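You operate a simulated robot arm through the tools that you are given. There is no shell and no other tool.

The job below is to be done with a simulated two-armed robot. You get a single attempt, and the scene is never put back.

## Task
At the lube pump give WAYS 3 strokes and REST A 2 strokes; leave the selector at CLOSED.

It is judged by the outcome, as a careful person would: the job done as asked, and still so three seconds after it is handed in. It fails if anything else is knocked over, pushed out of place, dropped, spilled or broken.

## Robot
Two 6-joint arms with fingered hands on one trunk that stands fixed in place. Base frame: the origin is at the foot of the trunk, x ahead of it, y to its left, z up. Lengths are in mm, angles in degrees, forces in N, time in s.
The left shoulder is at [20, 157, 829], the right one opposite. With the tool pointing down near the work surface each hand reaches from about 400 to 840 mm from the base axis, measured 20 degrees to its own side. Payload 4.1 kg a hand.
The tool frame of a hand sits at the grasp point between the pads (the TCP): z along the fingers, y along the line on which they close. The tips reach 33 mm beyond it. The gripper opens to 112 mm; its body begins 39 mm behind the TCP. The gripper is a hand of 4 fingers: y runs from the thumb to the fingers, the wrist lies at [-16, -118, -200] in the tool frame, and closing takes about 1.5 s.
Orientation is that of the tool frame in the base frame, as a unit quaternion [w, x, y, z]. With the fingers straight down and the wrist toward the robot, the tool's x, y and z point along [0, 1, 0], [1, 0, 0] and [0, 0, -1] of the base frame.

## Interface
- The arms move only by the tool step_arm. It takes "left_series", "right_series" or both (then of equal length, played together; a hand with none holds still); each is a list of rows, each a list of 6 numbers: the shift along the tool's x, y, z in mm, then the turn, a rotation vector about the tool's x, y, z in degrees. In form: [[dx, dy, dz, rx, ry, rz], ...]. A call has 1 to 20 rows; each row shifts and turns the commanded pose from where the row before left it, along the tool's axes as they then stand. "left_jaw" and "right_jaw" are, for a hand that has rows, the opening, from 0 (shut) to 1 (fully open), set as the call begins (left out, the last holds). Rows are played at 5 a second. More than 50 mm and 8.6 degrees between two rows, or a gripper value outside its range, and nothing of the call is played. Where a pose cannot be reached the arm comes as near as it can. A force on the tool above 40 N (or 10 N above the force at the start of the call, whichever is more), or a blocked arm, ends the call early, and 0.2 s more pass. Each finger travels about 72 mm/s and halts on what it meets, pressing with about 24 N; the grip force reading is that of the motor and also rises with nothing between the fingers. The clock runs only during rows and for 0.2 s after the last one: add rows that do not move to give the fingers time. It gives the time, the measured TCP pose, the force on the tool (base axes), the opening and the grip force at its end, in the units of the frame above (readings bear some noise), with the torque about the TCP (base axes, N m) and any sound that the robot's microphone picked up.
- Cameras (640 x 400 px; columns grow to the right, rows downward): "scene" is now at [54.7, 7.9, 1465.2]; the picture's right is [-0.01, -1.00, 0.00], its down [-0.64, 0.00, -0.77] and it looks along [0.77, -0.00, -0.64] (base axes); focal length 331 px, centre (320, 200). "left" rides on the left gripper at [-66, -89, -130] in its tool frame; the picture's right is [-0.79, -0.29, 0.54], its down [0.55, -0.71, 0.44] and it looks along [0.26, 0.64, 0.72] (tool axes); focal length 247 px, centre (320, 200). "right" rides on the right gripper at [66, -89, -130] in its tool frame; the picture's right is [-0.79, 0.29, -0.54], its down [-0.55, -0.71, 0.44] and it looks along [-0.26, 0.64, 0.72] (tool axes); focal length 247 px, centre (320, 200). There is no depth. A picture from a camera that has moved, and an enlarged one, comes with that camera's place and axes in the base frame and with its lens. The place of the scene camera against the robot may be out by one fixed shift of up to 18 mm in any direction.
- capture(camera): a new picture of that camera. The clock stands still meanwhile.
- finger_targets(index, middle, ring, thumb_bend, thumb_turn, hand): sets how far each is bent, from 0 (flat) to 100 (curled in); at 30 the hand is open as for a grip, at 70 the pads meet at the TCP. One left out holds its place. A second passes; each finger stops where it meets its share of the squeeze, and holds until it gets a number again. A gripper value or a shape takes the hand back. It gives what a move gives, with no picture; readings hold the bend of each and the force on the fingers (four entries, about 0 where the hand has none), thumb and palm. thumb_turn goes from beside the hand (0) to across from the fingers (100), as for a grip.
- hand_shape(shape, hand): the hand has 4 fingers and takes this shape, open, in about a second: jaw (thumb against the fingers, like two jaws); tri (thumb and two fingers); tip (a fingertip pinch); poke (one finger out to press); point (the index stretched); flat (the hand flat); cup (the hand cupped); fist (a fist). The gripper value then closes the fingers along that shape, each until it touches; the sizes above hold for jaw. It gives what a move gives, with no picture.
- pan_tilt(pan, tilt): turns the head with the scene camera to pan (to the left, within 86 degrees either way) and tilt (down, from -29 to 69), counted from straight ahead of the robot. It gives what a move gives.
- zoom(camera, box): a new picture of the part [left, top, right, bottom] of that camera's present view, enlarged. The clock stands still meanwhile.
- finish_job(): hands the job in; it is judged then, once.

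Nothing tells you positions but the pictures and the camera data. Unless the task says otherwise, let go and move clear before handing in.

The tools are called by a JSON object that holds its "fn" and its "kwargs". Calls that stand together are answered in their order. step_arm: Moves the arms, as the interface text tells. Its arguments: {"type":"object","properties":{"left_series":{"type":"array","items":{"type":"array","items":{"type":"number"}}},"left_jaw":{"type":"number"},"right_series":{"type":"array","items":{"type":"array","items":{"type":"number"}}},"right_jaw":{"type":"number"}},"required":[]} The other tools are called the same way: hand_shape (shape, hand) gives the hand a shape; finger_targets (index, middle, ring, thumb_bend, thumb_turn, hand) moves the fingers one by one; pan_tilt (pan, tilt) turns the head that bears the scene camera; capture (camera) takes a picture; zoom (camera, box) takes an enlarged picture of a part of a camera's view; finish_job () hands the job in.

At the start:

```text
time_s: 0.0
left_tcp_pos: [592.3, 239.1, 1047.1]
left_tcp_rot: [0.001, 0.698, 0.716, 0.0]
left_force: [-1.1, -0.5, 0.2]
left_ft_torque: [-0.01, -0.01, 0.01]
left_finger_gap: 111.7
left_finger_force: 0.2
left_shape: jaw
left_bend: [30.0, 30.0, 30.0, 30.0, 98.0]
left_finger forces: [0.0, 0.0, 0.0, 0.0, 0.0, 0.0]
right_tcp_pos: [481.7, -137.8, 1072.9]
right_tcp_rot: [0.0, 0.698, 0.716, 0.001]
right_force: [-0.3, 0.0, 0.8]
right_ft_torque: [0.02, 0.02, 0.02]
right_finger_gap: 111.4
right_finger_force: 0.0
right_shape: jaw
right_bend: [30.0, 30.0, 30.0, 30.0, 98.0]
right_finger forces: [0.0, 0.0, 0.1, 0.1, 0.1, 0.0]
head pan, tilt (commanded): [-0.3, 39.5]
```

scene: 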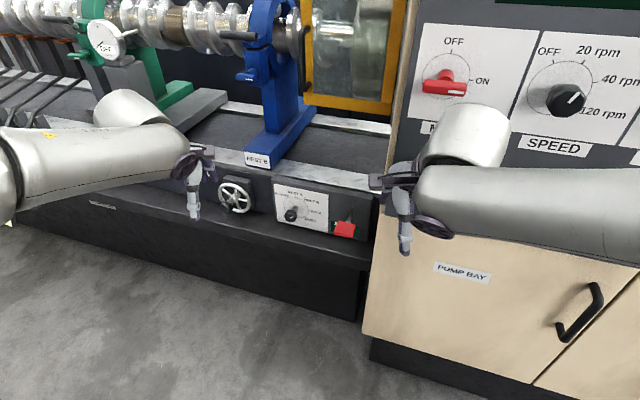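
right: 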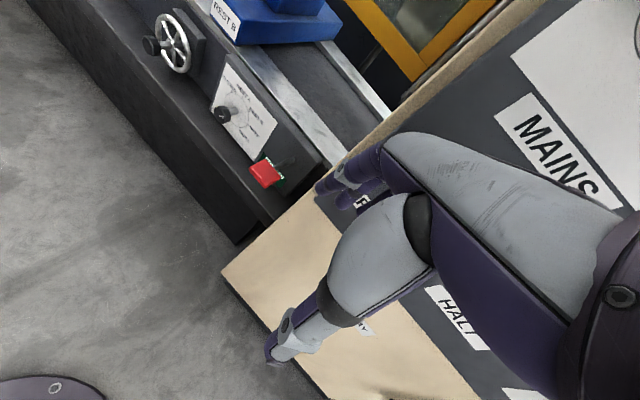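
left: 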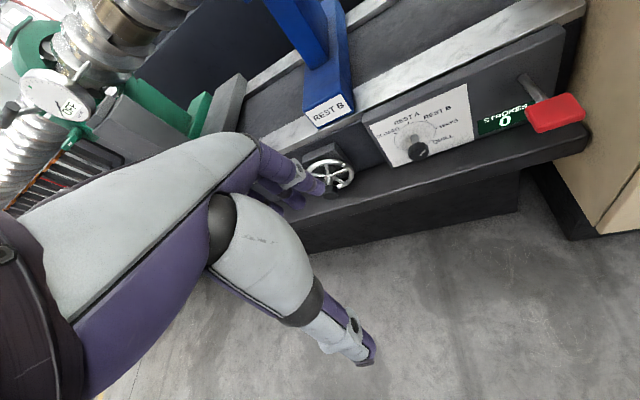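

I see a lathe-like machine with a panel low in front: a selector dial with labels and a red lever with a STROKES counter (the lube pump). I'll zoom in on it to read the labels before moving.

{"fn": "zoom", "kwargs": {"camera": "scene", "box": [200, 150, 400, 275]}}

{"fn": "zoom", "kwargs": {"camera": "left", "box": [360, 50, 600, 200]}}

{"fn": "zoom", "kwargs": {"camera": "right", "box": [130, 0, 370, 200]}}

```text
3.20 times, centred on (300, 212) of scene
camera zoom: at [54.7, 7.9, 1465.2], right [-0.01, -1.0, 0.0], down [-0.64, 0.0, -0.77], along [0.77, 0.0, -0.64], focal length 1060 px, centre (384, 160)
```

zoom: 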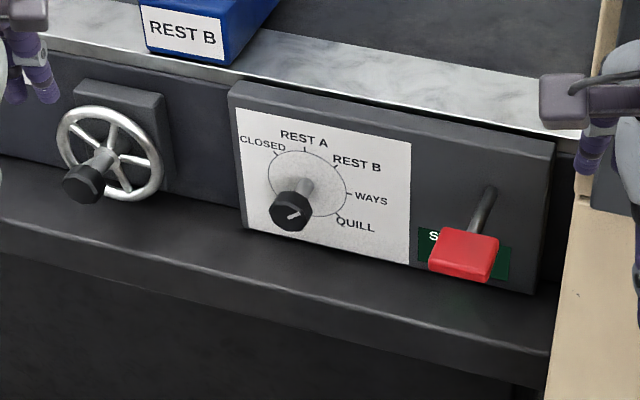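

```text
2.67 times, centred on (480, 125) of left
camera zoom: at [505.1, 173.9, 1176.2], right [-0.27, -0.8, -0.54], down [-0.72, 0.53, -0.44], along [0.64, 0.27, -0.72], focal length 659 px, centre (-107, 400)
```

zoom: 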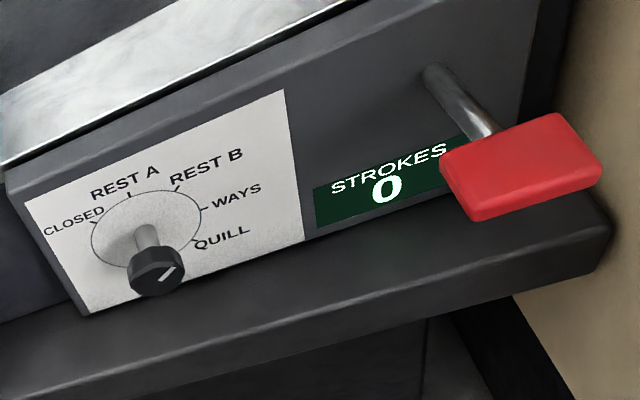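

```text
2.00 times, centred on (250, 100) of right
camera zoom: at [390.4, -74.9, 1203.2], right [0.31, -0.78, 0.54], down [-0.7, -0.57, -0.44], along [0.65, -0.24, -0.72], focal length 494 px, centre (460, 400)
```

zoom: 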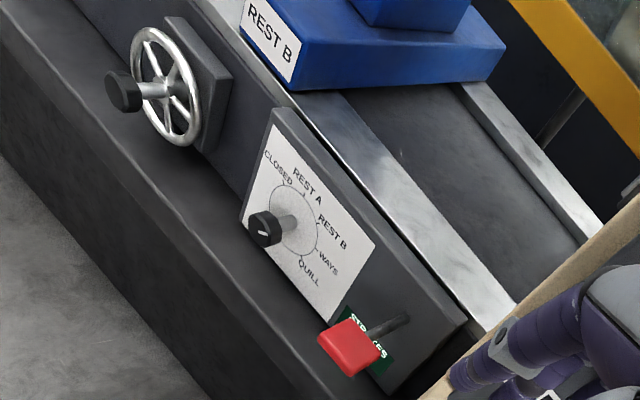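

The panel stands about 20° turned, with the selector knob near [861, 90, 715] and the red pump handle near [740, -76, 777]. I'll look closer at the knob's pointer mark and the lever before planning the hands.

{"fn": "zoom", "kwargs": {"camera": "scene", "box": [268, 185, 332, 225]}}

{"fn": "zoom", "kwargs": {"camera": "left", "box": [376, 100, 456, 170]}}

{"fn": "zoom", "kwargs": {"camera": "scene", "box": [316, 195, 380, 245]}}

{"fn": "zoom", "kwargs": {"camera": "left", "box": [470, 60, 600, 150]}}

```text
10.00 times, centred on (300, 205) of scene
camera zoom: at [54.7, 7.9, 1465.2], right [-0.01, -1.0, 0.0], down [-0.64, 0.0, -0.77], along [0.77, 0.0, -0.64], focal length 3312 px, centre (520, 150)
```

zoom: 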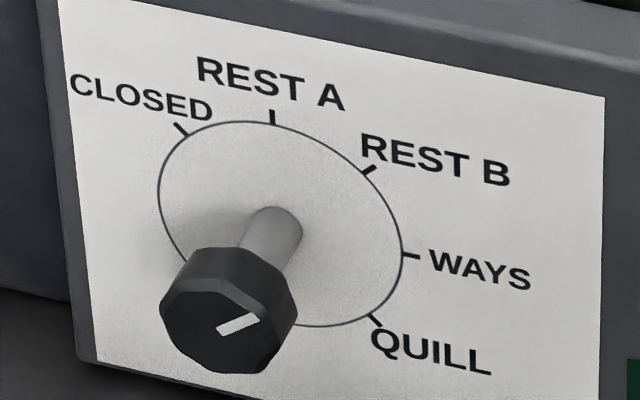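

```text
5.71 times, centred on (416, 135) of left
camera zoom: at [505.1, 173.9, 1176.2], right [-0.27, -0.8, -0.54], down [-0.72, 0.53, -0.44], along [0.64, 0.27, -0.72], focal length 1411 px, centre (-229, 571)
```

zoom: 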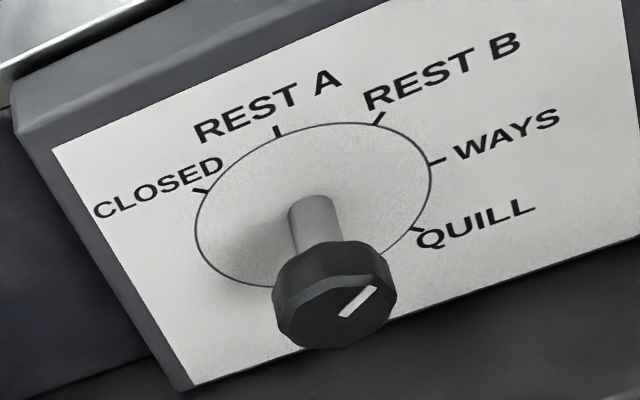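

```text
8.00 times, centred on (348, 220) of scene
camera zoom: at [54.7, 7.9, 1465.2], right [-0.01, -1.0, 0.0], down [-0.64, 0.0, -0.77], along [0.77, 0.0, -0.64], focal length 2650 px, centre (96, 40)
```

zoom: 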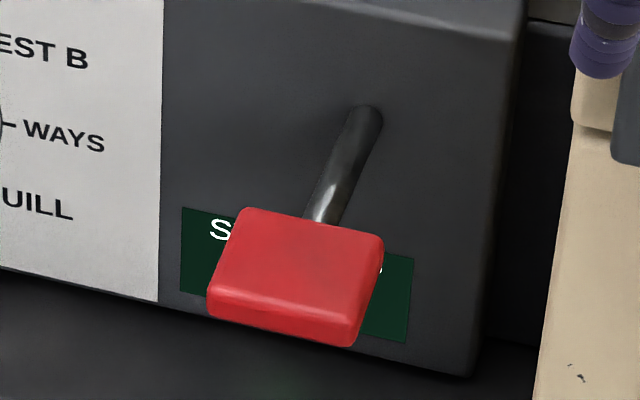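

```text
4.44 times, centred on (535, 105) of left
camera zoom: at [505.1, 173.9, 1176.2], right [-0.27, -0.8, -0.54], down [-0.72, 0.53, -0.44], along [0.64, 0.27, -0.72], focal length 1098 px, centre (-636, 622)
```

zoom: 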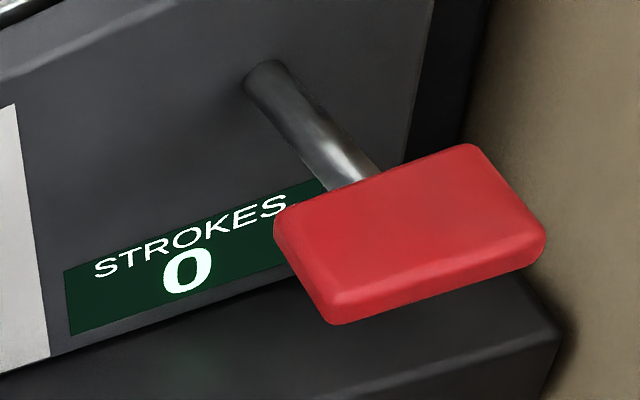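

The selector has a polygonal knob about 47 mm across, roughly 60 mm out from the plate, with its mark currently between REST B and WAYS. The handle sits on a rod standing straight out from the panel. I'll first turn the left hand so its fingers point at the panel, while it is still in free space.

{"fn": "step_arm", "kwargs": {"left_series": [[0, 0, 0, -8.2, 0, 0], [0, 0, 0, -8.2, 0, 0], [0, 0, 0, -8.2, 0, 0], [0, 0, 0, -8.2, 0, 0], [0, 0, 0, -8.2, 0, 0], [0, 0, 0, -8.2, 0, 0], [0, 0, 0, -8.2, 0, 0], [0, 0, 0, -8.2, 0, 0], [0, 0, 0, -8.2, 0, 0], [0, 0, 0, -8.2, 0, 0], [0, 0, 0, -8.0, 0, 0], [0, 0, 0, 0, -6.6, 0], [0, 0, 0, 0, -6.6, 0], [0, 0, 0, 0, -6.6, 0], [0, 0, 0, 0, 0, 0]]}}

```text
time_s: 3.2
left_tcp_pos: [511.7, -42.9, 1172.7]
left_tcp_rot: [0.51, 0.507, 0.509, 0.474]
left_force: [0.4, 0.1, -0.2]
left_ft_torque: [0.0, 0.06, 0.0]
left_finger_gap: 111.9
left_finger_force: 0.1
left_shape: jaw
left_bend: [30.0, 30.0, 30.0, 30.0, 98.0]
left_finger forces: [0.1, 0.1, 0.1, 0.0, 0.0, 0.0]
left hand out of reach, approached as far as the arm can: row 4, 5, 6, 7, 8, 9, 10, 11, 12, 13, 14
right_tcp_pos: [480.6, -138.4, 1074.3]
right_tcp_rot: [0.001, 0.697, 0.717, 0.0]
right_force: [0.2, 0.9, -0.3]
right_ft_torque: [0.03, 0.04, -0.01]
right_finger_gap: 111.8
right_finger_force: 0.1
right_shape: jaw
right_bend: [30.0, 30.0, 30.0, 30.0, 98.0]
right_finger forces: [0.0, 0.0, 0.0, 0.1, 0.0, 0.0]
head pan, tilt (commanded): [-0.3, 39.5]
```

The pose was out of reach and the left hand has wandered over toward the middle. I'll look at how the arms stand before moving on.

{"fn": "capture", "kwargs": {"camera": "scene"}}

{"fn": "capture", "kwargs": {"camera": "left"}}

```text
taken
camera scene: at [54.8, 7.9, 1465.2], right [-0.01, -1.0, 0.0], down [-0.64, 0.0, -0.77], along [0.77, 0.0, -0.64], focal length 331 px, centre (320, 200)
```

scene: 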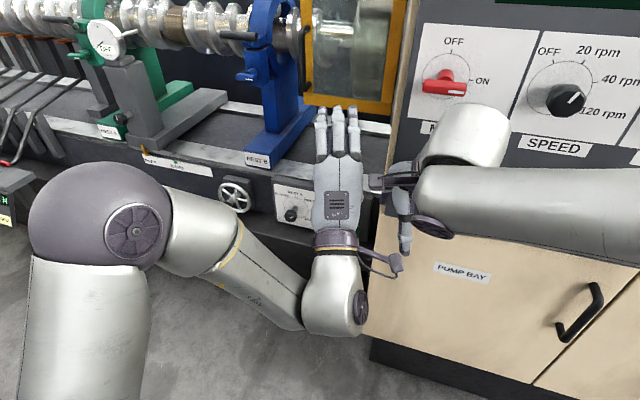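

```text
taken
camera left: at [377.1, -105.3, 1090.2], right [0.5, -0.82, -0.27], down [0.43, 0.51, -0.74], along [0.75, 0.26, 0.61], focal length 247 px, centre (320, 200)
```

left: 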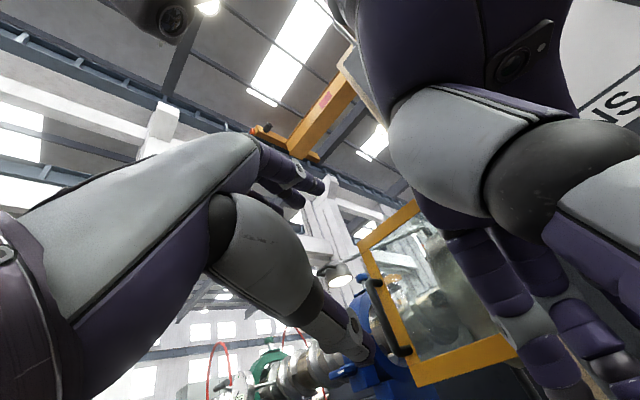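

The left hand now points forward but sits beside the right hand. I'll draw it left (tool +x) a little at a time and see how the commanded pose behaves.

{"fn": "step_arm", "kwargs": {"left_series": [[20, 0, 0, 0, 0, 0], [20, 0, 0, 0, 0, 0], [0, 0, 0, 0, 0, 0]]}}

```text
time_s: 4.0
left_tcp_pos: [497.3, -20.8, 1173.9]
left_tcp_rot: [0.507, 0.504, 0.514, 0.474]
left_force: [-0.2, 0.4, 0.6]
left_ft_torque: [-0.01, 0.04, 0.02]
left_finger_gap: 111.8
left_finger_force: 0.2
left_shape: jaw
left_bend: [30.0, 30.0, 30.0, 30.0, 98.0]
left_finger forces: [0.0, 0.0, 0.0, 0.0, 0.0, 0.1]
left hand out of reach, approached as far as the arm can: row 1, 2
right_tcp_pos: [480.8, -138.5, 1074.6]
right_tcp_rot: [0.0, 0.697, 0.717, 0.0]
right_force: [-0.7, 0.0, 0.6]
right_ft_torque: [-0.02, 0.0, 0.0]
right_finger_gap: 111.7
right_finger_force: 0.1
right_shape: jaw
right_bend: [30.0, 30.0, 30.0, 30.0, 98.0]
right_finger forces: [0.0, 0.0, 0.1, 0.2, 0.1, 0.0]
head pan, tilt (commanded): [-0.3, 39.5]
```

The hand follows roughly, limited by reach so high and close in. I'll bring it left, down and forward, away from the right hand, toward the working height.

{"fn": "step_arm", "kwargs": {"left_series": [[35, -10, 5, 0, 0, 0], [35, -20, 10, 0, 0, 0], [30, -30, 15, 0, 0, 0], [25, -35, 15, 0, 0, 0], [20, -40, 20, 0, 0, 0], [20, -40, 20, 0, 0, 0], [0, 0, 0, 0, 0, 0]]}}

{"fn": "capture", "kwargs": {"camera": "scene"}}

```text
time_s: 5.6
left_tcp_pos: [544.2, -46.2, 1117.8]
left_tcp_rot: [0.501, 0.5, 0.526, 0.472]
left_force: [0.1, 0.1, -0.9]
left_ft_torque: [0.02, 0.01, -0.01]
left_finger_gap: 111.8
left_finger_force: 0.0
left_shape: jaw
left_bend: [30.0, 30.0, 30.0, 30.0, 98.0]
left_finger forces: [0.0, 0.0, 0.0, 0.0, 0.1, 0.1]
left hand out of reach, approached as far as the arm can: row 1, 2, 3, 4, 5, 6
right_tcp_pos: [480.9, -139.0, 1074.3]
right_tcp_rot: [0.0, 0.697, 0.717, 0.0]
right_force: [-0.3, -0.5, -0.3]
right_ft_torque: [-0.01, 0.02, -0.05]
right_finger_gap: 111.5
right_finger_force: 0.0
right_shape: jaw
right_bend: [30.0, 30.0, 30.0, 30.0, 98.0]
right_finger forces: [0.0, 0.0, 0.1, 0.0, 0.0, 0.0]
head pan, tilt (commanded): [-0.3, 39.5]
```

```text
taken
camera scene: at [54.7, 7.8, 1465.2], right [-0.01, -1.0, 0.0], down [-0.64, 0.0, -0.77], along [0.77, 0.0, -0.64], focal length 331 px, centre (320, 200)
```

scene: 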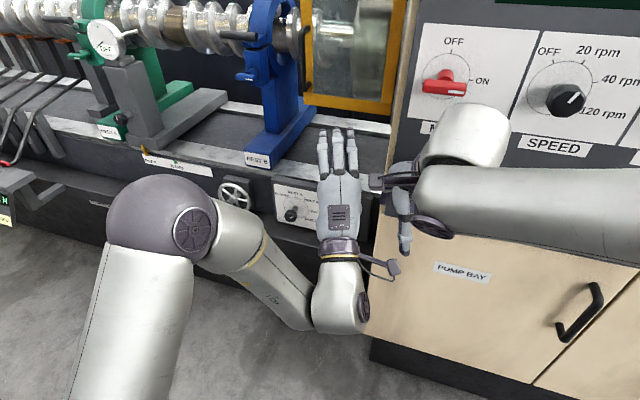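

The wrist seems to be at a joint limit with the back of the hand up. I'll pitch the fingers partly back down, which was reachable, and see where the commanded pose really is.

{"fn": "step_arm", "kwargs": {"left_series": [[0, 0, 0, 8.2, 0, 0], [0, 0, 0, 8.2, 0, 0], [0, 0, 0, 8.2, 0, 0], [0, 0, 0, 0, 0, 0]]}}

```text
time_s: 6.6
left_tcp_pos: [545.1, -45.2, 1119.5]
left_tcp_rot: [0.389, 0.603, 0.599, 0.355]
left_force: [0.5, 0.1, -0.1]
left_ft_torque: [0.01, 0.0, 0.01]
left_finger_gap: 111.8
left_finger_force: 0.0
left_shape: jaw
left_bend: [30.0, 30.0, 30.0, 30.0, 98.0]
left_finger forces: [0.1, 0.0, 0.0, 0.0, 0.1, 0.0]
right_tcp_pos: [481.8, -137.6, 1073.3]
right_tcp_rot: [0.0, 0.697, 0.717, 0.0]
right_force: [-0.3, 0.4, 0.2]
right_ft_torque: [-0.01, 0.0, 0.0]
right_finger_gap: 111.9
right_finger_force: 0.0
right_shape: jaw
right_bend: [30.0, 30.0, 30.0, 30.0, 98.0]
right_finger forces: [0.0, 0.0, 0.0, 0.1, 0.0, 0.1]
head pan, tilt (commanded): [-0.3, 39.5]
```

The commanded pose follows the real one, and pitched 26° down it is reachable. I'll now carry the hand left, forward and down in this attitude.

{"fn": "step_arm", "kwargs": {"left_series": [[28, -21, 26, 0, 0, 0], [28, -21, 26, 0, 0, 0], [28, -21, 26, 0, 0, 0], [28, -21, 26, 0, 0, 0], [28, -21, 26, 0, 0, 0], [28, -21, 26, 0, 0, 0], [28, -21, 26, 0, 0, 0], [0, 0, 0, 0, 0, 0]]}}

{"fn": "capture", "kwargs": {"camera": "scene"}}

```text
time_s: 8.4
left_tcp_pos: [589.7, -14.5, 951.1]
left_tcp_rot: [0.383, 0.595, 0.61, 0.356]
left_force: [-0.6, 0.2, 0.7]
left_ft_torque: [-0.01, 0.02, 0.0]
left_finger_gap: 111.8
left_finger_force: 0.0
left_shape: jaw
left_bend: [30.0, 30.0, 30.0, 30.0, 98.0]
left_finger forces: [0.1, 0.1, 0.0, 0.0, 0.1, 0.1]
left hand out of reach, approached as far as the arm can: row 3, 4, 5, 6, 7
right_tcp_pos: [481.1, -137.7, 1074.2]
right_tcp_rot: [-0.001, 0.697, 0.717, 0.0]
right_force: [-1.1, -1.4, 0.3]
right_ft_torque: [-0.01, 0.01, -0.01]
right_finger_gap: 111.7
right_finger_force: 0.0
right_shape: jaw
right_bend: [30.0, 30.0, 30.0, 30.0, 98.0]
right_finger forces: [0.0, 0.1, 0.0, 0.1, 0.0, 0.0]
head pan, tilt (commanded): [-0.3, 39.5]
```

```text
taken
camera scene: at [54.7, 7.8, 1465.2], right [-0.01, -1.0, 0.0], down [-0.64, 0.0, -0.77], along [0.77, 0.0, -0.64], focal length 331 px, centre (320, 200)
```

scene: 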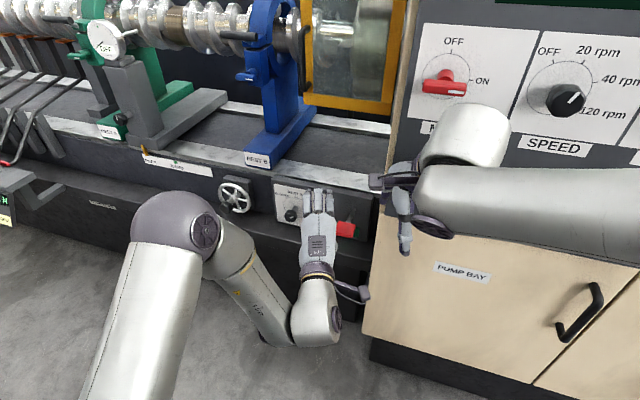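

Another joint limit here. Rolling the hand so that its wrist swings to the left (away from the right arm) may suit this arm better; I'll try a quarter roll in place.

{"fn": "step_arm", "kwargs": {"left_series": [[0, 0, 0, 0, 0, 8.2], [0, 0, 0, 0, 0, 8.2], [0, 0, 0, 0, 0, 8.2], [0, 0, 0, 0, 0, 8.2], [0, 0, 0, 0, 0, 8.2], [0, 0, 0, 0, 0, 8.2], [0, 0, 0, 0, 0, 8.2], [0, 0, 0, 0, 0, 8.2], [0, 0, 0, 0, 0, 8.2], [0, 0, 0, 0, 0, 8.2], [0, 0, 0, 0, 0, 8.0], [0, 0, 0, 0, 0, 0]]}}

{"fn": "capture", "kwargs": {"camera": "scene"}}

```text
time_s: 9.2
left_tcp_pos: [535.4, -108.9, 985.7]
left_tcp_rot: [0.293, 0.704, 0.483, 0.43]
left_force: [3.9, 7.4, -3.6]
left_ft_torque: [-0.49, 0.3, 0.1]
left_finger_gap: 111.5
left_finger_force: 0.1
left_shape: jaw
left_bend: [30.0, 33.0, 30.0, 30.0, 98.0]
left_finger forces: [0.1, 0.0, 0.0, 0.0, 0.0, 0.0]
left hand out of reach, approached as far as the arm can: row 1, 2, 3, 4
right_tcp_pos: [481.3, -146.9, 1073.7]
right_tcp_rot: [0.002, 0.705, 0.709, -0.007]
right_force: [-2.6, -8.2, 4.3]
right_ft_torque: [-0.09, -0.17, -0.36]
right_finger_gap: 110.8
right_finger_force: 0.1
right_shape: jaw
right_bend: [34.0, 30.0, 30.0, 30.0, 98.0]
right_finger forces: [0.0, 0.0, 0.0, 0.0, 0.0, 0.0]
head pan, tilt (commanded): [-0.3, 39.5]
stopped in row 4 (right hand): the force on the tool passed its limit at 53 N (the readings are from after the stop); the commanded pose is now the measured one
```

```text
taken
camera scene: at [54.8, 8.0, 1465.2], right [-0.01, -1.0, 0.0], down [-0.64, 0.0, -0.77], along [0.77, 0.0, -0.64], focal length 331 px, centre (320, 200)
```

scene: 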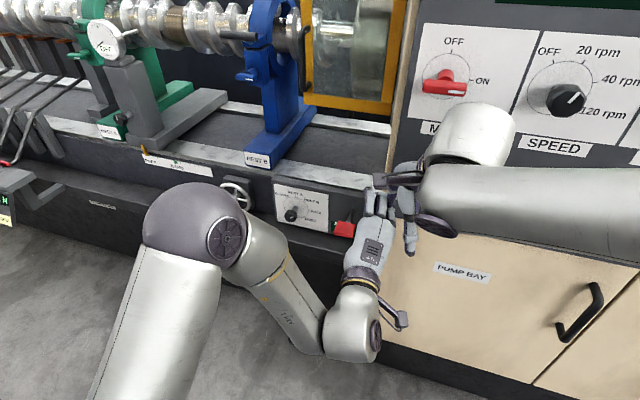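

The left arm drifted and its fingers brushed the right hand. I'll look closely at how they touch before separating them.

{"fn": "zoom", "kwargs": {"camera": "scene", "box": [310, 140, 470, 260]}}

{"fn": "capture", "kwargs": {"camera": "right"}}

{"fn": "capture", "kwargs": {"camera": "left"}}

```text
3.33 times, centred on (390, 200) of scene
camera zoom: at [54.8, 8.0, 1465.2], right [-0.01, -1.0, 0.0], down [-0.64, 0.0, -0.77], along [0.77, 0.0, -0.64], focal length 1104 px, centre (87, 200)
```

zoom: 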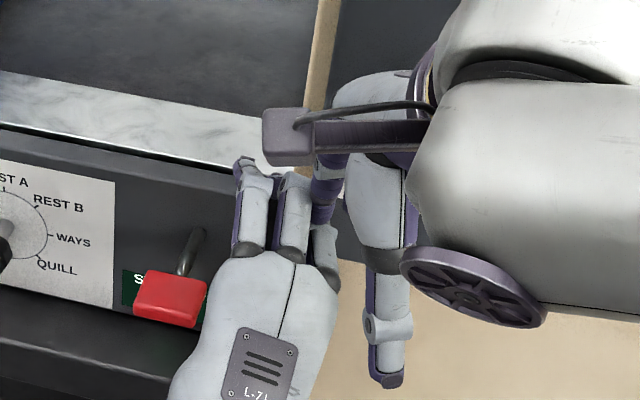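

```text
taken
camera right: at [392.2, -80.7, 1202.7], right [0.29, -0.78, 0.55], down [-0.71, -0.56, -0.42], along [0.64, -0.26, -0.72], focal length 247 px, centre (320, 200)
```

right: 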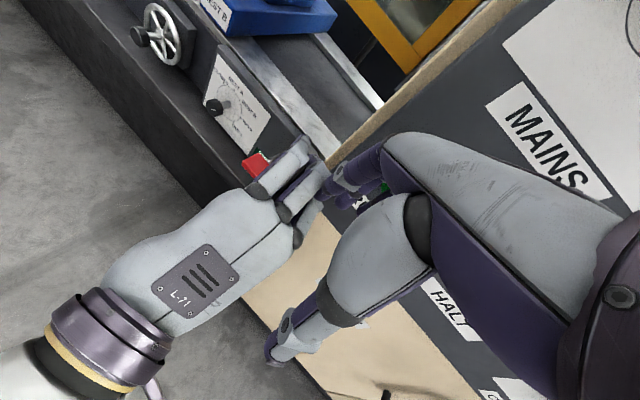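

```text
taken
camera left: at [371.3, -136.0, 950.3], right [0.23, -0.63, -0.74], down [0.17, 0.77, -0.61], along [0.96, 0.01, 0.28], focal length 247 px, centre (320, 200)
```

left: 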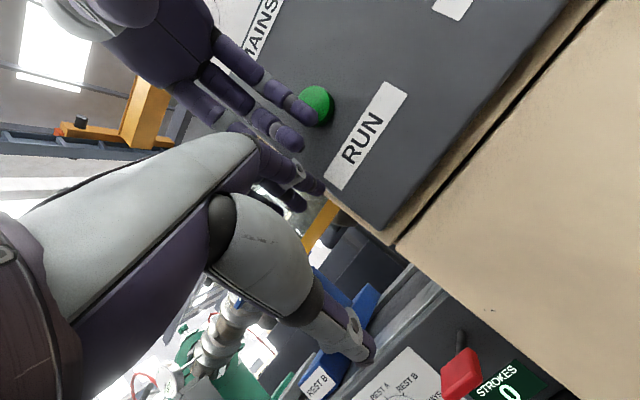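

The left ring finger leans against the right hand, and a green RUN button is close ahead of the right fingers. I'll draw the right hand back toward the robot, up and slightly right, away from both.

{"fn": "step_arm", "kwargs": {"right_series": [[-3, -15, -5, 0, 0, 0], [-5, -15, -10, 0, 0, 0], [-5, -15, -15, 0, 0, 0], [-5, -15, -15, 0, 0, 0], [0, -10, -15, 0, 0, 0], [0, 0, 0, 0, 0, 0]]}}

{"fn": "capture", "kwargs": {"camera": "scene"}}

```text
time_s: 10.6
left_tcp_pos: [534.1, -110.8, 986.6]
left_tcp_rot: [0.294, 0.705, 0.481, 0.431]
left_force: [-0.1, -0.2, 0.4]
left_ft_torque: [0.01, 0.01, -0.01]
left_finger_gap: 111.8
left_finger_force: 0.1
left_shape: jaw
left_bend: [30.0, 30.0, 30.0, 30.0, 98.0]
left_finger forces: [0.0, 0.0, 0.0, 0.0, 0.1, 0.0]
right_tcp_pos: [412.0, -164.1, 1132.1]
right_tcp_rot: [0.002, 0.704, 0.71, -0.005]
right_force: [-0.4, 0.3, 0.6]
right_ft_torque: [0.02, 0.0, 0.01]
right_finger_gap: 111.7
right_finger_force: 0.0
right_shape: jaw
right_bend: [30.0, 30.0, 30.0, 30.0, 98.0]
right_finger forces: [0.1, 0.1, 0.0, 0.0, 0.0, 0.0]
head pan, tilt (commanded): [-0.3, 39.5]
```

```text
taken
camera scene: at [54.8, 7.9, 1465.2], right [-0.01, -1.0, 0.0], down [-0.64, 0.0, -0.77], along [0.77, 0.0, -0.64], focal length 331 px, centre (320, 200)
```

scene: 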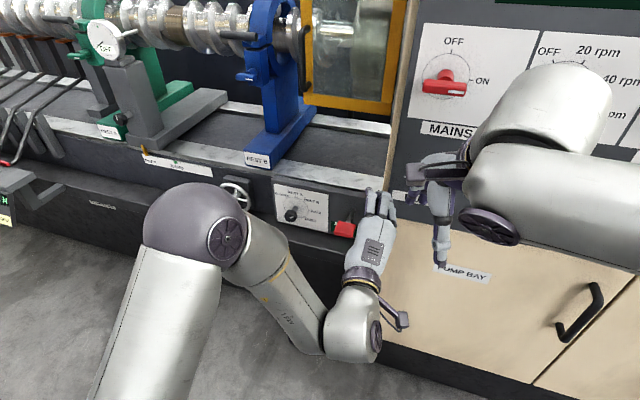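

The hands are apart. Now I'll undo the left hand's roll while moving it left and back, then return it to a fingers-down attitude where the arm has room.

{"fn": "step_arm", "kwargs": {"left_series": [[12, -8, -7, 0, 0, -8.2], [12, -8, -7, 0, 0, -8.2], [12, -6, -7, 0, 0, -8.2], [12, -4, -7, 0, 0, -8.2], [0, 0, 0, 8.2, 0, 0], [0, 0, 0, 8.2, 0, 0], [0, 0, 0, 8.2, 0, 0], [0, 0, 0, 0, 0, 0]]}}

```text
time_s: 12.4
left_tcp_pos: [521.0, -66.0, 998.8]
left_tcp_rot: [0.279, 0.615, 0.715, 0.181]
left_force: [0.5, -0.4, -0.2]
left_ft_torque: [0.04, 0.0, 0.01]
left_finger_gap: 111.9
left_finger_force: 0.0
left_shape: jaw
left_bend: [30.0, 30.0, 30.0, 30.0, 98.0]
left_finger forces: [0.0, 0.1, 0.0, 0.0, 0.0, 0.0]
left hand out of reach, approached as far as the arm can: row 4
right_tcp_pos: [411.9, -163.5, 1132.8]
right_tcp_rot: [0.002, 0.704, 0.71, -0.006]
right_force: [0.0, 0.0, 0.1]
right_ft_torque: [0.01, 0.01, 0.01]
right_finger_gap: 111.5
right_finger_force: 0.1
right_shape: jaw
right_bend: [30.0, 30.0, 30.0, 30.0, 98.0]
right_finger forces: [0.0, 0.0, 0.0, 0.1, 0.0, 0.1]
head pan, tilt (commanded): [-0.3, 39.5]
```

The failures fit a single rule: the wrist may not come closer than about 400 mm to the shoulder. So I'll first carry the left hand well forward and left, to about [700, 150, 950], and level the fingers out there.

{"fn": "step_arm", "kwargs": {"left_series": [[29.2, 21.1, 18.7, 0, 0, 0], [29.2, 21.1, 18.7, 0, 0, 0], [29.2, 21.1, 18.7, 0, 0, 0], [29.2, 21.1, 18.7, 0, 0, 0], [29.2, 21.1, 18.7, 0, 0, 0], [29.2, 21.1, 18.7, 0, 0, 0], [29.2, 21.1, 18.7, 0, 0, 0], [0, 0, 0, 0, 0, 0]]}}

```text
time_s: 14.2
left_tcp_pos: [701.9, 136.0, 963.2]
left_tcp_rot: [0.274, 0.611, 0.721, 0.182]
left_force: [0.0, 0.5, -0.3]
left_ft_torque: [0.04, 0.01, -0.01]
left_finger_gap: 111.7
left_finger_force: 0.0
left_shape: jaw
left_bend: [30.0, 30.0, 30.0, 30.0, 98.0]
left_finger forces: [0.0, 0.0, 0.0, 0.0, 0.1, 0.0]
left hand out of reach, approached as far as the arm can: row 7
right_tcp_pos: [411.9, -164.0, 1131.1]
right_tcp_rot: [0.002, 0.704, 0.71, -0.006]
right_force: [0.1, -0.4, 0.1]
right_ft_torque: [0.02, 0.0, 0.01]
right_finger_gap: 111.7
right_finger_force: 0.1
right_shape: jaw
right_bend: [30.0, 30.0, 30.0, 30.0, 98.0]
right_finger forces: [0.0, 0.1, 0.0, 0.1, 0.0, 0.0]
head pan, tilt (commanded): [-0.3, 39.5]
```

Good progress: the hand is at [702, 136, 963]. I'll look at the arm's posture from here.

{"fn": "capture", "kwargs": {"camera": "scene"}}

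{"fn": "capture", "kwargs": {"camera": "left"}}

```text
taken
camera scene: at [54.7, 7.9, 1465.2], right [-0.01, -1.0, 0.0], down [-0.64, 0.0, -0.77], along [0.77, 0.0, -0.64], focal length 331 px, centre (320, 200)
```

scene: 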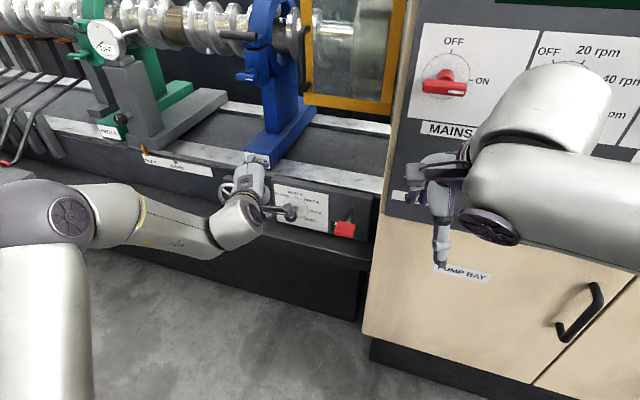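

```text
taken
camera left: at [559.6, 65.5, 1022.4], right [0.19, -0.87, -0.46], down [-0.34, 0.38, -0.86], along [0.92, 0.32, -0.23], focal length 247 px, centre (320, 200)
```

left: 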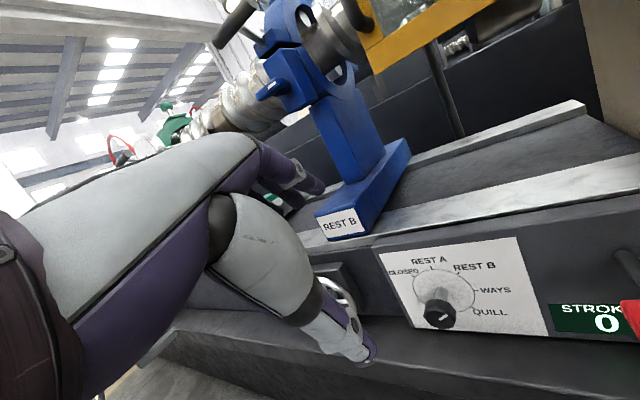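

The forearm reaches in from the left, so yawing the fingers right toward the panel normal should ease the wrist. I'll yaw about the vertical by 20° and check.

{"fn": "step_arm", "kwargs": {"left_series": [[0, 0, 0, 1.2, -4, 5.2], [0, 0, 0, 1.2, -4, 5.2], [0, 0, 0, 1.2, -4, 5.2], [0, 0, 0, 0, 0, 0]]}}

```text
time_s: 15.2
left_tcp_pos: [707.8, 103.4, 981.5]
left_tcp_rot: [0.269, 0.644, 0.696, 0.168]
left_force: [-0.4, -0.3, -0.3]
left_ft_torque: [0.02, 0.03, 0.02]
left_finger_gap: 112.0
left_finger_force: 0.1
left_shape: jaw
left_bend: [30.0, 30.0, 30.0, 30.0, 98.0]
left_finger forces: [0.0, 0.0, 0.0, 0.0, 0.0, 0.1]
left hand out of reach, approached as far as the arm can: row 1, 2, 3
right_tcp_pos: [413.7, -164.0, 1131.3]
right_tcp_rot: [0.002, 0.704, 0.71, -0.006]
right_force: [-0.3, -0.3, -0.5]
right_ft_torque: [0.04, 0.02, 0.01]
right_finger_gap: 111.5
right_finger_force: 0.1
right_shape: jaw
right_bend: [30.0, 30.0, 30.0, 30.0, 98.0]
right_finger forces: [0.1, 0.1, 0.0, 0.1, 0.0, 0.0]
head pan, tilt (commanded): [-0.3, 39.5]
```

Yaw to the right isn't reachable in this attitude. I'll turn the head to see how the left arm is built and folded, to choose a better attitude.

{"fn": "pan_tilt", "kwargs": {"pan": 40, "tilt": 45}}

{"fn": "capture", "kwargs": {"camera": "scene"}}

```text
time_s: 16.3
left_tcp_pos: [708.3, 102.9, 982.2]
left_tcp_rot: [0.269, 0.644, 0.696, 0.168]
left_force: [-0.3, 0.3, -0.4]
left_ft_torque: [-0.01, -0.01, -0.02]
left_finger_gap: 111.9
left_finger_force: 0.0
left_shape: jaw
left_bend: [30.0, 30.0, 30.0, 30.0, 98.0]
left_finger forces: [0.2, 0.0, 0.0, 0.0, 0.0, 0.0]
right_tcp_pos: [413.2, -163.9, 1131.1]
right_tcp_rot: [0.002, 0.704, 0.711, -0.006]
right_force: [0.3, -0.3, -0.9]
right_ft_torque: [0.0, 0.03, -0.03]
right_finger_gap: 111.4
right_finger_force: 0.0
right_shape: jaw
right_bend: [30.0, 30.0, 30.0, 30.0, 98.0]
right_finger forces: [0.0, 0.1, 0.0, 0.0, 0.1, 0.1]
head pan, tilt (commanded): [40.0, 45.0]
```

```text
taken
camera scene: at [31.7, 60.6, 1457.2], right [0.64, -0.77, 0.0], down [-0.54, -0.45, -0.71], along [0.54, 0.45, -0.71], focal length 331 px, centre (320, 200)
```

scene: 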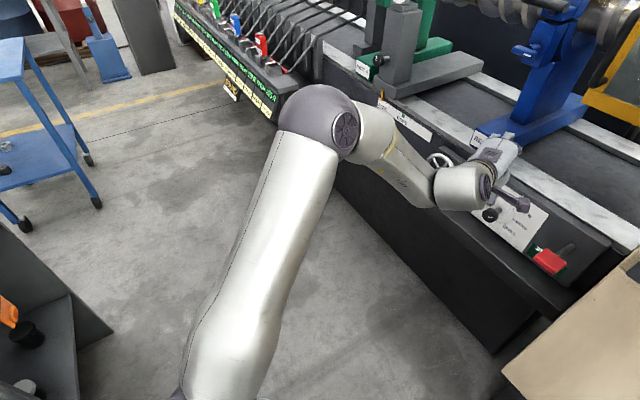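

I'll probe with small there-and-back moves in this open spot; the out-of-reach flags will show which way the joint limit lies.

{"fn": "step_arm", "kwargs": {"left_series": [[0, 0, 0, 6, 0, 0], [0, 0, 0, -6, 0, 0], [0, 0, 0, 0, 6, 0], [0, 0, 0, 0, -6, 0], [0, 0, 0, 0, 0, 6], [0, 0, 0, 0, 0, -6], [0, 0, 0, -6, 0, 0], [0, 0, 0, 6, 0, 0], [0, 0, 0, 0, -6, 0], [0, 0, 0, 0, 6, 0], [0, 0, 0, 0, 0, -6], [0, 0, 0, 0, 0, 6], [0, 0, 0, 0, 0, 0]]}}

{"fn": "step_arm", "kwargs": {"left_series": [[-20, 0, 0, 0, 0, 0], [20, 0, 0, 0, 0, 0], [0, 20, 0, 0, 0, 0], [0, -20, 0, 0, 0, 0], [0, 0, 20, 0, 0, 0], [0, 0, -20, 0, 0, 0], [20, 0, 0, 0, 0, 0], [-20, 0, 0, 0, 0, 0], [0, -20, 0, 0, 0, 0], [0, 20, 0, 0, 0, 0], [0, 0, -20, 0, 0, 0], [0, 0, 20, 0, 0, 0]]}}

```text
time_s: 19.1
left_tcp_pos: [710.9, 87.4, 992.7]
left_tcp_rot: [0.248, 0.637, 0.706, 0.184]
left_force: [0.1, 0.4, 0.3]
left_ft_torque: [-0.03, -0.02, 0.0]
left_finger_gap: 111.7
left_finger_force: 0.0
left_shape: jaw
left_bend: [30.0, 30.0, 30.0, 30.0, 98.0]
left_finger forces: [0.0, 0.1, 0.0, 0.0, 0.0, 0.1]
left hand out of reach, approached as far as the arm can: row 5, 9
right_tcp_pos: [412.2, -162.9, 1131.3]
right_tcp_rot: [0.002, 0.704, 0.71, -0.005]
right_force: [0.0, 0.5, 0.5]
right_ft_torque: [0.04, -0.02, 0.03]
right_finger_gap: 111.6
right_finger_force: 0.0
right_shape: jaw
right_bend: [30.0, 30.0, 30.0, 30.0, 98.0]
right_finger forces: [0.0, 0.1, 0.1, 0.0, 0.1, 0.0]
head pan, tilt (commanded): [40.0, 45.0]
```

```text
time_s: 21.7
left_tcp_pos: [712.4, 87.5, 994.7]
left_tcp_rot: [0.248, 0.637, 0.706, 0.185]
left_force: [0.2, 0.5, -0.3]
left_ft_torque: [-0.01, 0.02, -0.04]
left_finger_gap: 111.7
left_finger_force: 0.1
left_shape: jaw
left_bend: [30.0, 30.0, 30.0, 30.0, 98.0]
left_finger forces: [0.1, 0.0, 0.0, 0.0, 0.1, 0.1]
right_tcp_pos: [412.9, -164.1, 1133.2]
right_tcp_rot: [0.001, 0.704, 0.71, -0.006]
right_force: [-0.8, 0.3, -0.1]
right_ft_torque: [-0.01, -0.05, -0.03]
right_finger_gap: 111.6
right_finger_force: 0.0
right_shape: jaw
right_bend: [30.0, 30.0, 30.0, 30.0, 98.0]
right_finger forces: [0.0, 0.0, 0.0, 0.0, 0.0, 0.1]
head pan, tilt (commanded): [40.0, 45.0]
```

Only clockwise roll and right yaw are blocked; counter-clockwise roll is free. I'll roll the left hand counter-clockwise so the palm faces right, which also brings the hand in line with the forearm.

{"fn": "step_arm", "kwargs": {"left_series": [[0, 0, 0, 0, 0, -8.2], [0, 0, 0, 0, 0, -8.2], [0, 0, 0, 0, 0, -8.2], [0, 0, 0, 0, 0, -8.2], [0, 0, 0, 0, 0, -8.2], [0, 0, 0, 0, 0, -8.2], [0, 0, 0, 0, 0, 0]]}}

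{"fn": "capture", "kwargs": {"camera": "scene"}}

```text
time_s: 23.3
left_tcp_pos: [711.4, 87.1, 993.5]
left_tcp_rot: [0.302, 0.285, 0.907, 0.064]
left_force: [0.3, 1.3, 0.2]
left_ft_torque: [0.0, 0.01, 0.0]
left_finger_gap: 112.0
left_finger_force: 0.0
left_shape: jaw
left_bend: [30.0, 30.0, 30.0, 30.0, 98.0]
left_finger forces: [0.1, 0.0, 0.0, 0.1, 0.0, 0.0]
right_tcp_pos: [413.5, -162.6, 1132.5]
right_tcp_rot: [0.002, 0.704, 0.71, -0.004]
right_force: [0.4, 0.1, 0.4]
right_ft_torque: [-0.01, 0.0, 0.0]
right_finger_gap: 111.5
right_finger_force: 0.0
right_shape: jaw
right_bend: [30.0, 30.0, 30.0, 30.0, 98.0]
right_finger forces: [0.1, 0.0, 0.0, 0.0, 0.0, 0.1]
head pan, tilt (commanded): [40.0, 45.0]
```

```text
taken
camera scene: at [31.7, 60.7, 1457.2], right [0.64, -0.77, 0.0], down [-0.54, -0.45, -0.71], along [0.54, 0.45, -0.71], focal length 331 px, centre (320, 200)
```

scene: 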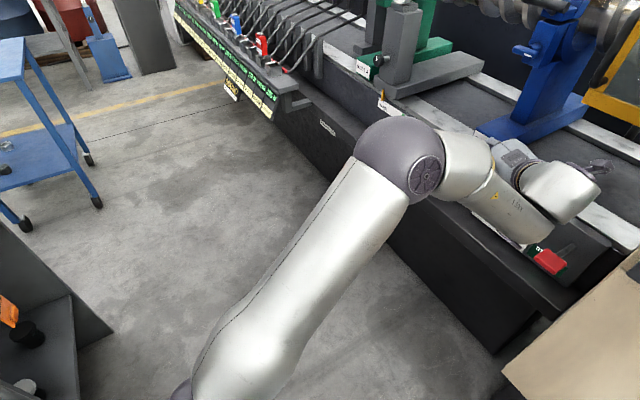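

That worked without any limit. Now I'll turn the hand the rest of the way to face the panel squarely (palm right, fingers along the panel's inward normal).

{"fn": "step_arm", "kwargs": {"left_series": [[0, 0, 0, -0.12, -6.94, -2.55], [0, 0, 0, -0.12, -6.94, -2.55], [0, 0, 0, -0.12, -6.94, -2.55], [0, 0, 0, -0.12, -6.94, -2.55], [0, 0, 0, -0.12, -6.94, -2.55], [0, 0, 0, -0.12, -6.94, -2.55], [0, 0, 0, -0.12, -6.94, -2.55], [0, 0, 0, -0.12, -6.94, -2.55], [0, 0, 0, 0, 0, 0]]}}

{"fn": "capture", "kwargs": {"camera": "scene"}}

{"fn": "capture", "kwargs": {"camera": "left"}}

```text
time_s: 25.3
left_tcp_pos: [865.9, 38.3, 1105.2]
left_tcp_rot: [0.676, 0.133, 0.716, -0.109]
left_force: [0.6, -0.2, -0.1]
left_ft_torque: [0.01, 0.04, -0.03]
left_finger_gap: 111.7
left_finger_force: 0.1
left_shape: jaw
left_bend: [30.0, 30.0, 30.0, 30.0, 98.0]
left_finger forces: [0.0, 0.2, 0.0, 0.1, 0.0, 0.1]
left hand out of reach, approached as far as the arm can: row 2, 3, 4, 5, 6, 8
right_tcp_pos: [411.5, -163.5, 1131.6]
right_tcp_rot: [0.002, 0.704, 0.71, -0.006]
right_force: [0.4, -0.2, -1.0]
right_ft_torque: [-0.03, 0.02, 0.01]
right_finger_gap: 111.8
right_finger_force: 0.1
right_shape: jaw
right_bend: [30.0, 30.0, 30.0, 30.0, 98.0]
right_finger forces: [0.0, 0.0, 0.0, 0.0, 0.0, 0.0]
head pan, tilt (commanded): [40.0, 45.0]
```

```text
taken
camera scene: at [31.8, 60.6, 1457.2], right [0.64, -0.77, 0.0], down [-0.54, -0.45, -0.71], along [0.54, 0.45, -0.71], focal length 331 px, centre (320, 200)
```

scene: 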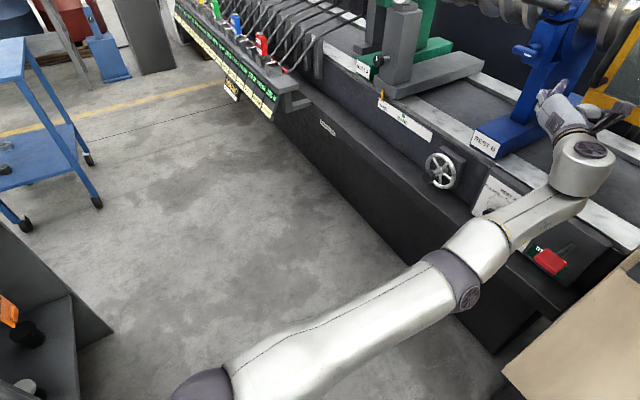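

```text
taken
camera left: at [716.1, -2.2, 1175.2], right [0.45, -0.48, 0.75], down [0.14, -0.79, -0.59], along [0.88, 0.37, -0.29], focal length 247 px, centre (320, 200)
```

left: 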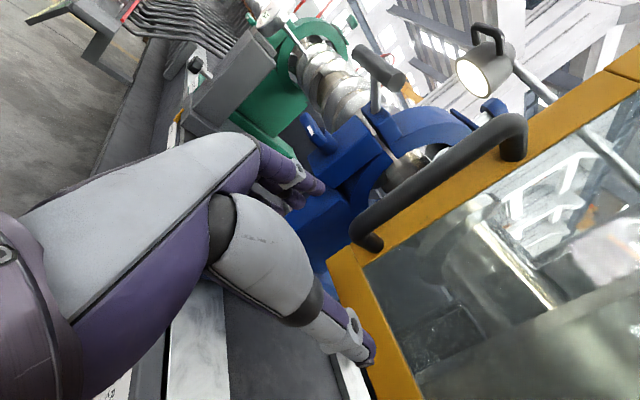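

The hand now faces the panel squarely, but it drifted up and forward over the bed, close to the blue rest and yellow guard (no contact). I'll back it straight out along its own axis before anything else.

{"fn": "step_arm", "kwargs": {"left_series": [[0, 0, -20, 0, 0, 0], [0, 0, -20, 0, 0, 0], [0, 0, -20, 0, 0, 0], [0, 0, -20, 0, 0, 0], [0, 0, -20, 0, 0, 0], [0, 0, 0, 0, 0, 0]]}}

```text
time_s: 26.7
left_tcp_pos: [855.5, 41.7, 1128.1]
left_tcp_rot: [0.676, 0.133, 0.716, -0.11]
left_force: [0.6, 0.3, 0.0]
left_ft_torque: [0.02, -0.04, 0.03]
left_finger_gap: 111.6
left_finger_force: 0.1
left_shape: jaw
left_bend: [30.0, 30.0, 30.0, 30.0, 98.0]
left_finger forces: [0.0, 0.1, 0.1, 0.0, 0.1, 0.0]
left hand out of reach, approached as far as the arm can: row 1, 2, 3, 4, 5
right_tcp_pos: [413.1, -162.4, 1131.5]
right_tcp_rot: [0.002, 0.704, 0.71, -0.006]
right_force: [-0.8, 0.4, 0.7]
right_ft_torque: [0.0, -0.02, 0.0]
right_finger_gap: 112.2
right_finger_force: 0.2
right_shape: jaw
right_bend: [30.0, 30.0, 30.0, 30.0, 98.0]
right_finger forces: [0.0, 0.1, 0.1, 0.0, 0.1, 0.1]
head pan, tilt (commanded): [40.0, 45.0]
```

Level fingers aren't reachable close in: the wrist can only hold the hand up when the arm is stretched. So a pitched-down approach is needed. First I'll get the hand safely out of the machine area by pitching it down while retreating.

{"fn": "step_arm", "kwargs": {"left_series": [[0, 0, 0, 0, 5, 0], [0, 0, -8, 0, 5, 0], [0, 0, -12, 0, 5, 0], [0, 0, -15, 0, 5, 0], [0, 0, -15, 0, 5, 0], [0, 0, 0, 0, 0, 0]]}}

{"fn": "capture", "kwargs": {"camera": "left"}}

```text
time_s: 28.1
left_tcp_pos: [811.1, 57.5, 1143.6]
left_tcp_rot: [0.504, 0.153, 0.847, -0.078]
left_force: [0.2, -0.6, 0.0]
left_ft_torque: [-0.04, -0.03, 0.0]
left_finger_gap: 111.8
left_finger_force: 0.1
left_shape: jaw
left_bend: [30.0, 30.0, 30.0, 30.0, 98.0]
left_finger forces: [0.0, 0.1, 0.0, 0.0, 0.0, 0.1]
right_tcp_pos: [413.6, -164.1, 1131.7]
right_tcp_rot: [0.002, 0.704, 0.71, -0.005]
right_force: [0.4, 0.1, 0.0]
right_ft_torque: [-0.01, 0.02, -0.01]
right_finger_gap: 111.6
right_finger_force: 0.2
right_shape: jaw
right_bend: [30.0, 30.0, 30.0, 30.0, 98.0]
right_finger forces: [0.1, 0.0, 0.0, 0.0, 0.0, 0.0]
head pan, tilt (commanded): [40.0, 45.0]
```

```text
taken
camera left: at [703.0, 1.7, 1260.6], right [0.7, -0.57, 0.43], down [-0.13, -0.69, -0.71], along [0.7, 0.44, -0.56], focal length 247 px, centre (320, 200)
```

left: 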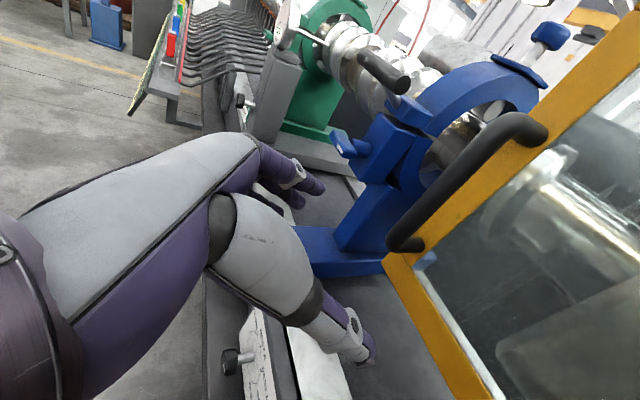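

The knob centre I now put at about [861, 92, 721]. I'll retreat a little more, pitch the hand to 40° down, and begin descending in front of the panel in checked portions.

{"fn": "step_arm", "kwargs": {"left_series": [[7.2, 0, -13, 0, 2.8, 0], [7.2, 0, -13, 0, 2.8, 0], [7.2, 0, -13, 0, 2.8, 0], [7.2, 0, -13, 0, 2.8, 0], [29, 5.5, 26, 0, 0, 0], [29, 5.5, 26, 0, 0, 0], [29, 5.5, 26, 0, 0, 0], [29, 5.5, 26, 0, 0, 0], [0, 0, 0, 0, 0, 0]]}}

```text
time_s: 30.1
left_tcp_pos: [829.4, 79.8, 1013.1]
left_tcp_rot: [0.42, 0.161, 0.891, -0.063]
left_force: [0.0, -0.1, -0.1]
left_ft_torque: [0.0, -0.02, 0.03]
left_finger_gap: 111.8
left_finger_force: 0.0
left_shape: jaw
left_bend: [30.0, 30.0, 30.0, 30.0, 98.0]
left_finger forces: [0.0, 0.1, 0.0, 0.0, 0.0, 0.0]
left hand out of reach, approached as far as the arm can: row 1, 2, 3, 4, 5, 6, 7, 8
right_tcp_pos: [413.0, -163.5, 1131.5]
right_tcp_rot: [0.001, 0.704, 0.71, -0.006]
right_force: [0.3, 0.3, 0.4]
right_ft_torque: [0.0, 0.02, 0.02]
right_finger_gap: 111.7
right_finger_force: 0.0
right_shape: jaw
right_bend: [30.0, 30.0, 30.0, 30.0, 98.0]
right_finger forces: [0.0, 0.0, 0.1, 0.0, 0.1, 0.0]
head pan, tilt (commanded): [40.0, 45.0]
```

The common factor at each stop is the hand-roll joint being near its end. Rolling the hand about 30° clockwise should give it slack, so I'll do that here and then retreat.

{"fn": "step_arm", "kwargs": {"left_series": [[0, 0, 0, 0, 0, 7.5], [0, 0, 0, 0, 0, 7.5], [0, 0, 0, 0, 0, 7.5], [0, 0, 0, 0, 0, 7.5], [0, 0, 0, 0, 0, 0]]}}

```text
time_s: 31.3
left_tcp_pos: [868.8, 67.7, 1021.8]
left_tcp_rot: [0.42, 0.386, 0.82, 0.049]
left_force: [-0.1, -0.9, 1.0]
left_ft_torque: [-0.04, -0.01, 0.02]
left_finger_gap: 111.9
left_finger_force: 0.0
left_shape: jaw
left_bend: [30.0, 30.0, 30.0, 30.0, 98.0]
left_finger forces: [0.1, 0.0, 0.0, 0.0, 0.1, 0.0]
left hand out of reach, approached as far as the arm can: row 1, 2, 3, 4
right_tcp_pos: [413.2, -163.8, 1131.8]
right_tcp_rot: [0.001, 0.704, 0.71, -0.005]
right_force: [0.0, 0.1, 0.1]
right_ft_torque: [0.0, 0.0, 0.04]
right_finger_gap: 111.7
right_finger_force: 0.0
right_shape: jaw
right_bend: [30.0, 30.0, 30.0, 30.0, 98.0]
right_finger forces: [0.0, 0.0, 0.2, 0.0, 0.0, 0.0]
head pan, tilt (commanded): [40.0, 45.0]
```

Still limited and drifting forward; I'll look at the actual posture before another move.

{"fn": "capture", "kwargs": {"camera": "scene"}}

{"fn": "capture", "kwargs": {"camera": "left"}}

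```text
taken
camera scene: at [31.7, 60.7, 1457.2], right [0.64, -0.77, 0.0], down [-0.54, -0.45, -0.71], along [0.54, 0.45, -0.71], focal length 331 px, centre (320, 200)
```

scene: 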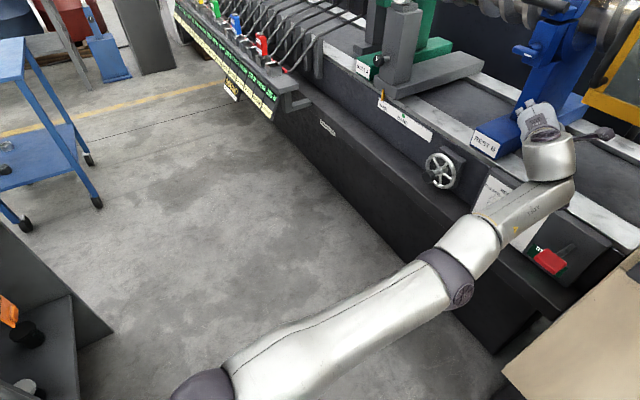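

```text
taken
camera left: at [745.1, -4.7, 1111.3], right [0.5, -0.87, 0.06], down [-0.3, -0.23, -0.93], along [0.82, 0.44, -0.37], focal length 247 px, centre (320, 200)
```

left: 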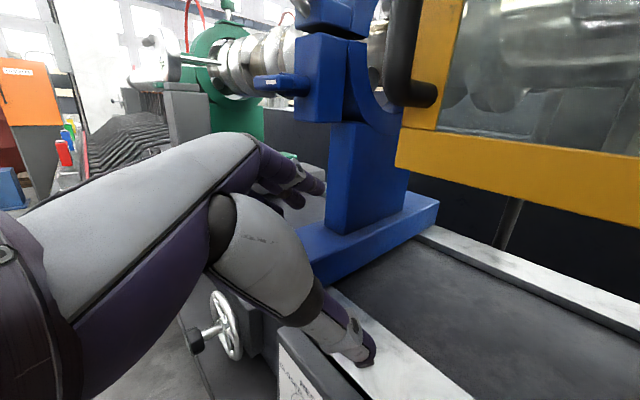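

The hand hovers above the bed edge near the blue rest, arm nearly straight. Steeper pitch frees the arm, so I'll pitch down more while drawing back and up out of there.

{"fn": "step_arm", "kwargs": {"left_series": [[0, 0, -6, 3.1, 5.1, -2], [0, 0, -10, 3.1, 5.1, -3], [0, 0, -14, 3.1, 5.1, -3], [0, 0, -16, 2, 5.5, -3], [0, 0, -16, 2, 5.5, -3], [0, 0, 0, 0, 0, 0]]}}

```text
time_s: 32.7
left_tcp_pos: [762.6, 79.1, 1035.1]
left_tcp_rot: [0.183, 0.312, 0.932, -0.007]
left_force: [0.0, -0.1, 0.6]
left_ft_torque: [-0.02, 0.0, 0.01]
left_finger_gap: 111.9
left_finger_force: 0.1
left_shape: jaw
left_bend: [30.0, 30.0, 30.0, 30.0, 98.0]
left_finger forces: [0.0, 0.1, 0.1, 0.0, 0.1, 0.0]
left hand out of reach, approached as far as the arm can: row 2, 3, 4, 5
right_tcp_pos: [412.0, -164.2, 1130.7]
right_tcp_rot: [0.002, 0.704, 0.71, -0.006]
right_force: [0.7, -0.3, -0.4]
right_ft_torque: [0.04, 0.02, 0.0]
right_finger_gap: 111.6
right_finger_force: 0.0
right_shape: jaw
right_bend: [30.0, 30.0, 30.0, 30.0, 98.0]
right_finger forces: [0.1, 0.0, 0.0, 0.0, 0.0, 0.0]
head pan, tilt (commanded): [40.0, 45.0]
```

The hand is now clear of the machine, about 145 mm in front of the panel plane and high up. I'll descend straight down in front of the panel in this steep attitude and watch for limits.

{"fn": "step_arm", "kwargs": {"left_series": [[11.5, -3.4, 31, 0, 0, 0], [11.5, -3.4, 31, 0, 0, 0], [11.5, -3.4, 31, 0, 0, 0], [11.5, -3.4, 31, 0, 0, 0], [11.5, -3.4, 31, 0, 0, 0], [0, 0, 0, 0, 0, 0]]}}

{"fn": "capture", "kwargs": {"camera": "left"}}

```text
time_s: 34.1
left_tcp_pos: [790.7, 70.4, 874.8]
left_tcp_rot: [0.179, 0.31, 0.934, -0.008]
left_force: [-0.6, -0.2, 0.2]
left_ft_torque: [0.02, 0.0, -0.02]
left_finger_gap: 112.0
left_finger_force: 0.1
left_shape: jaw
left_bend: [30.0, 30.0, 30.0, 30.0, 98.0]
left_finger forces: [0.0, 0.1, 0.0, 0.1, 0.0, 0.1]
left hand out of reach, approached as far as the arm can: row 2, 3, 4, 5
right_tcp_pos: [412.4, -163.7, 1130.4]
right_tcp_rot: [0.001, 0.704, 0.71, -0.005]
right_force: [-0.2, 0.1, 0.0]
right_ft_torque: [-0.02, 0.04, -0.03]
right_finger_gap: 111.7
right_finger_force: 0.1
right_shape: jaw
right_bend: [30.0, 30.0, 30.0, 30.0, 98.0]
right_finger forces: [0.1, 0.0, 0.1, 0.0, 0.1, 0.1]
head pan, tilt (commanded): [40.0, 45.0]
```

```text
taken
camera left: at [745.3, -19.8, 1010.2], right [0.6, -0.76, -0.26], down [-0.68, -0.31, -0.66], along [0.42, 0.58, -0.7], focal length 247 px, centre (320, 200)
```

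left: 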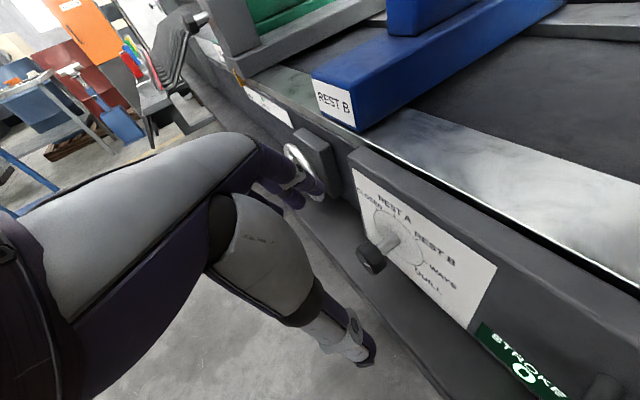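

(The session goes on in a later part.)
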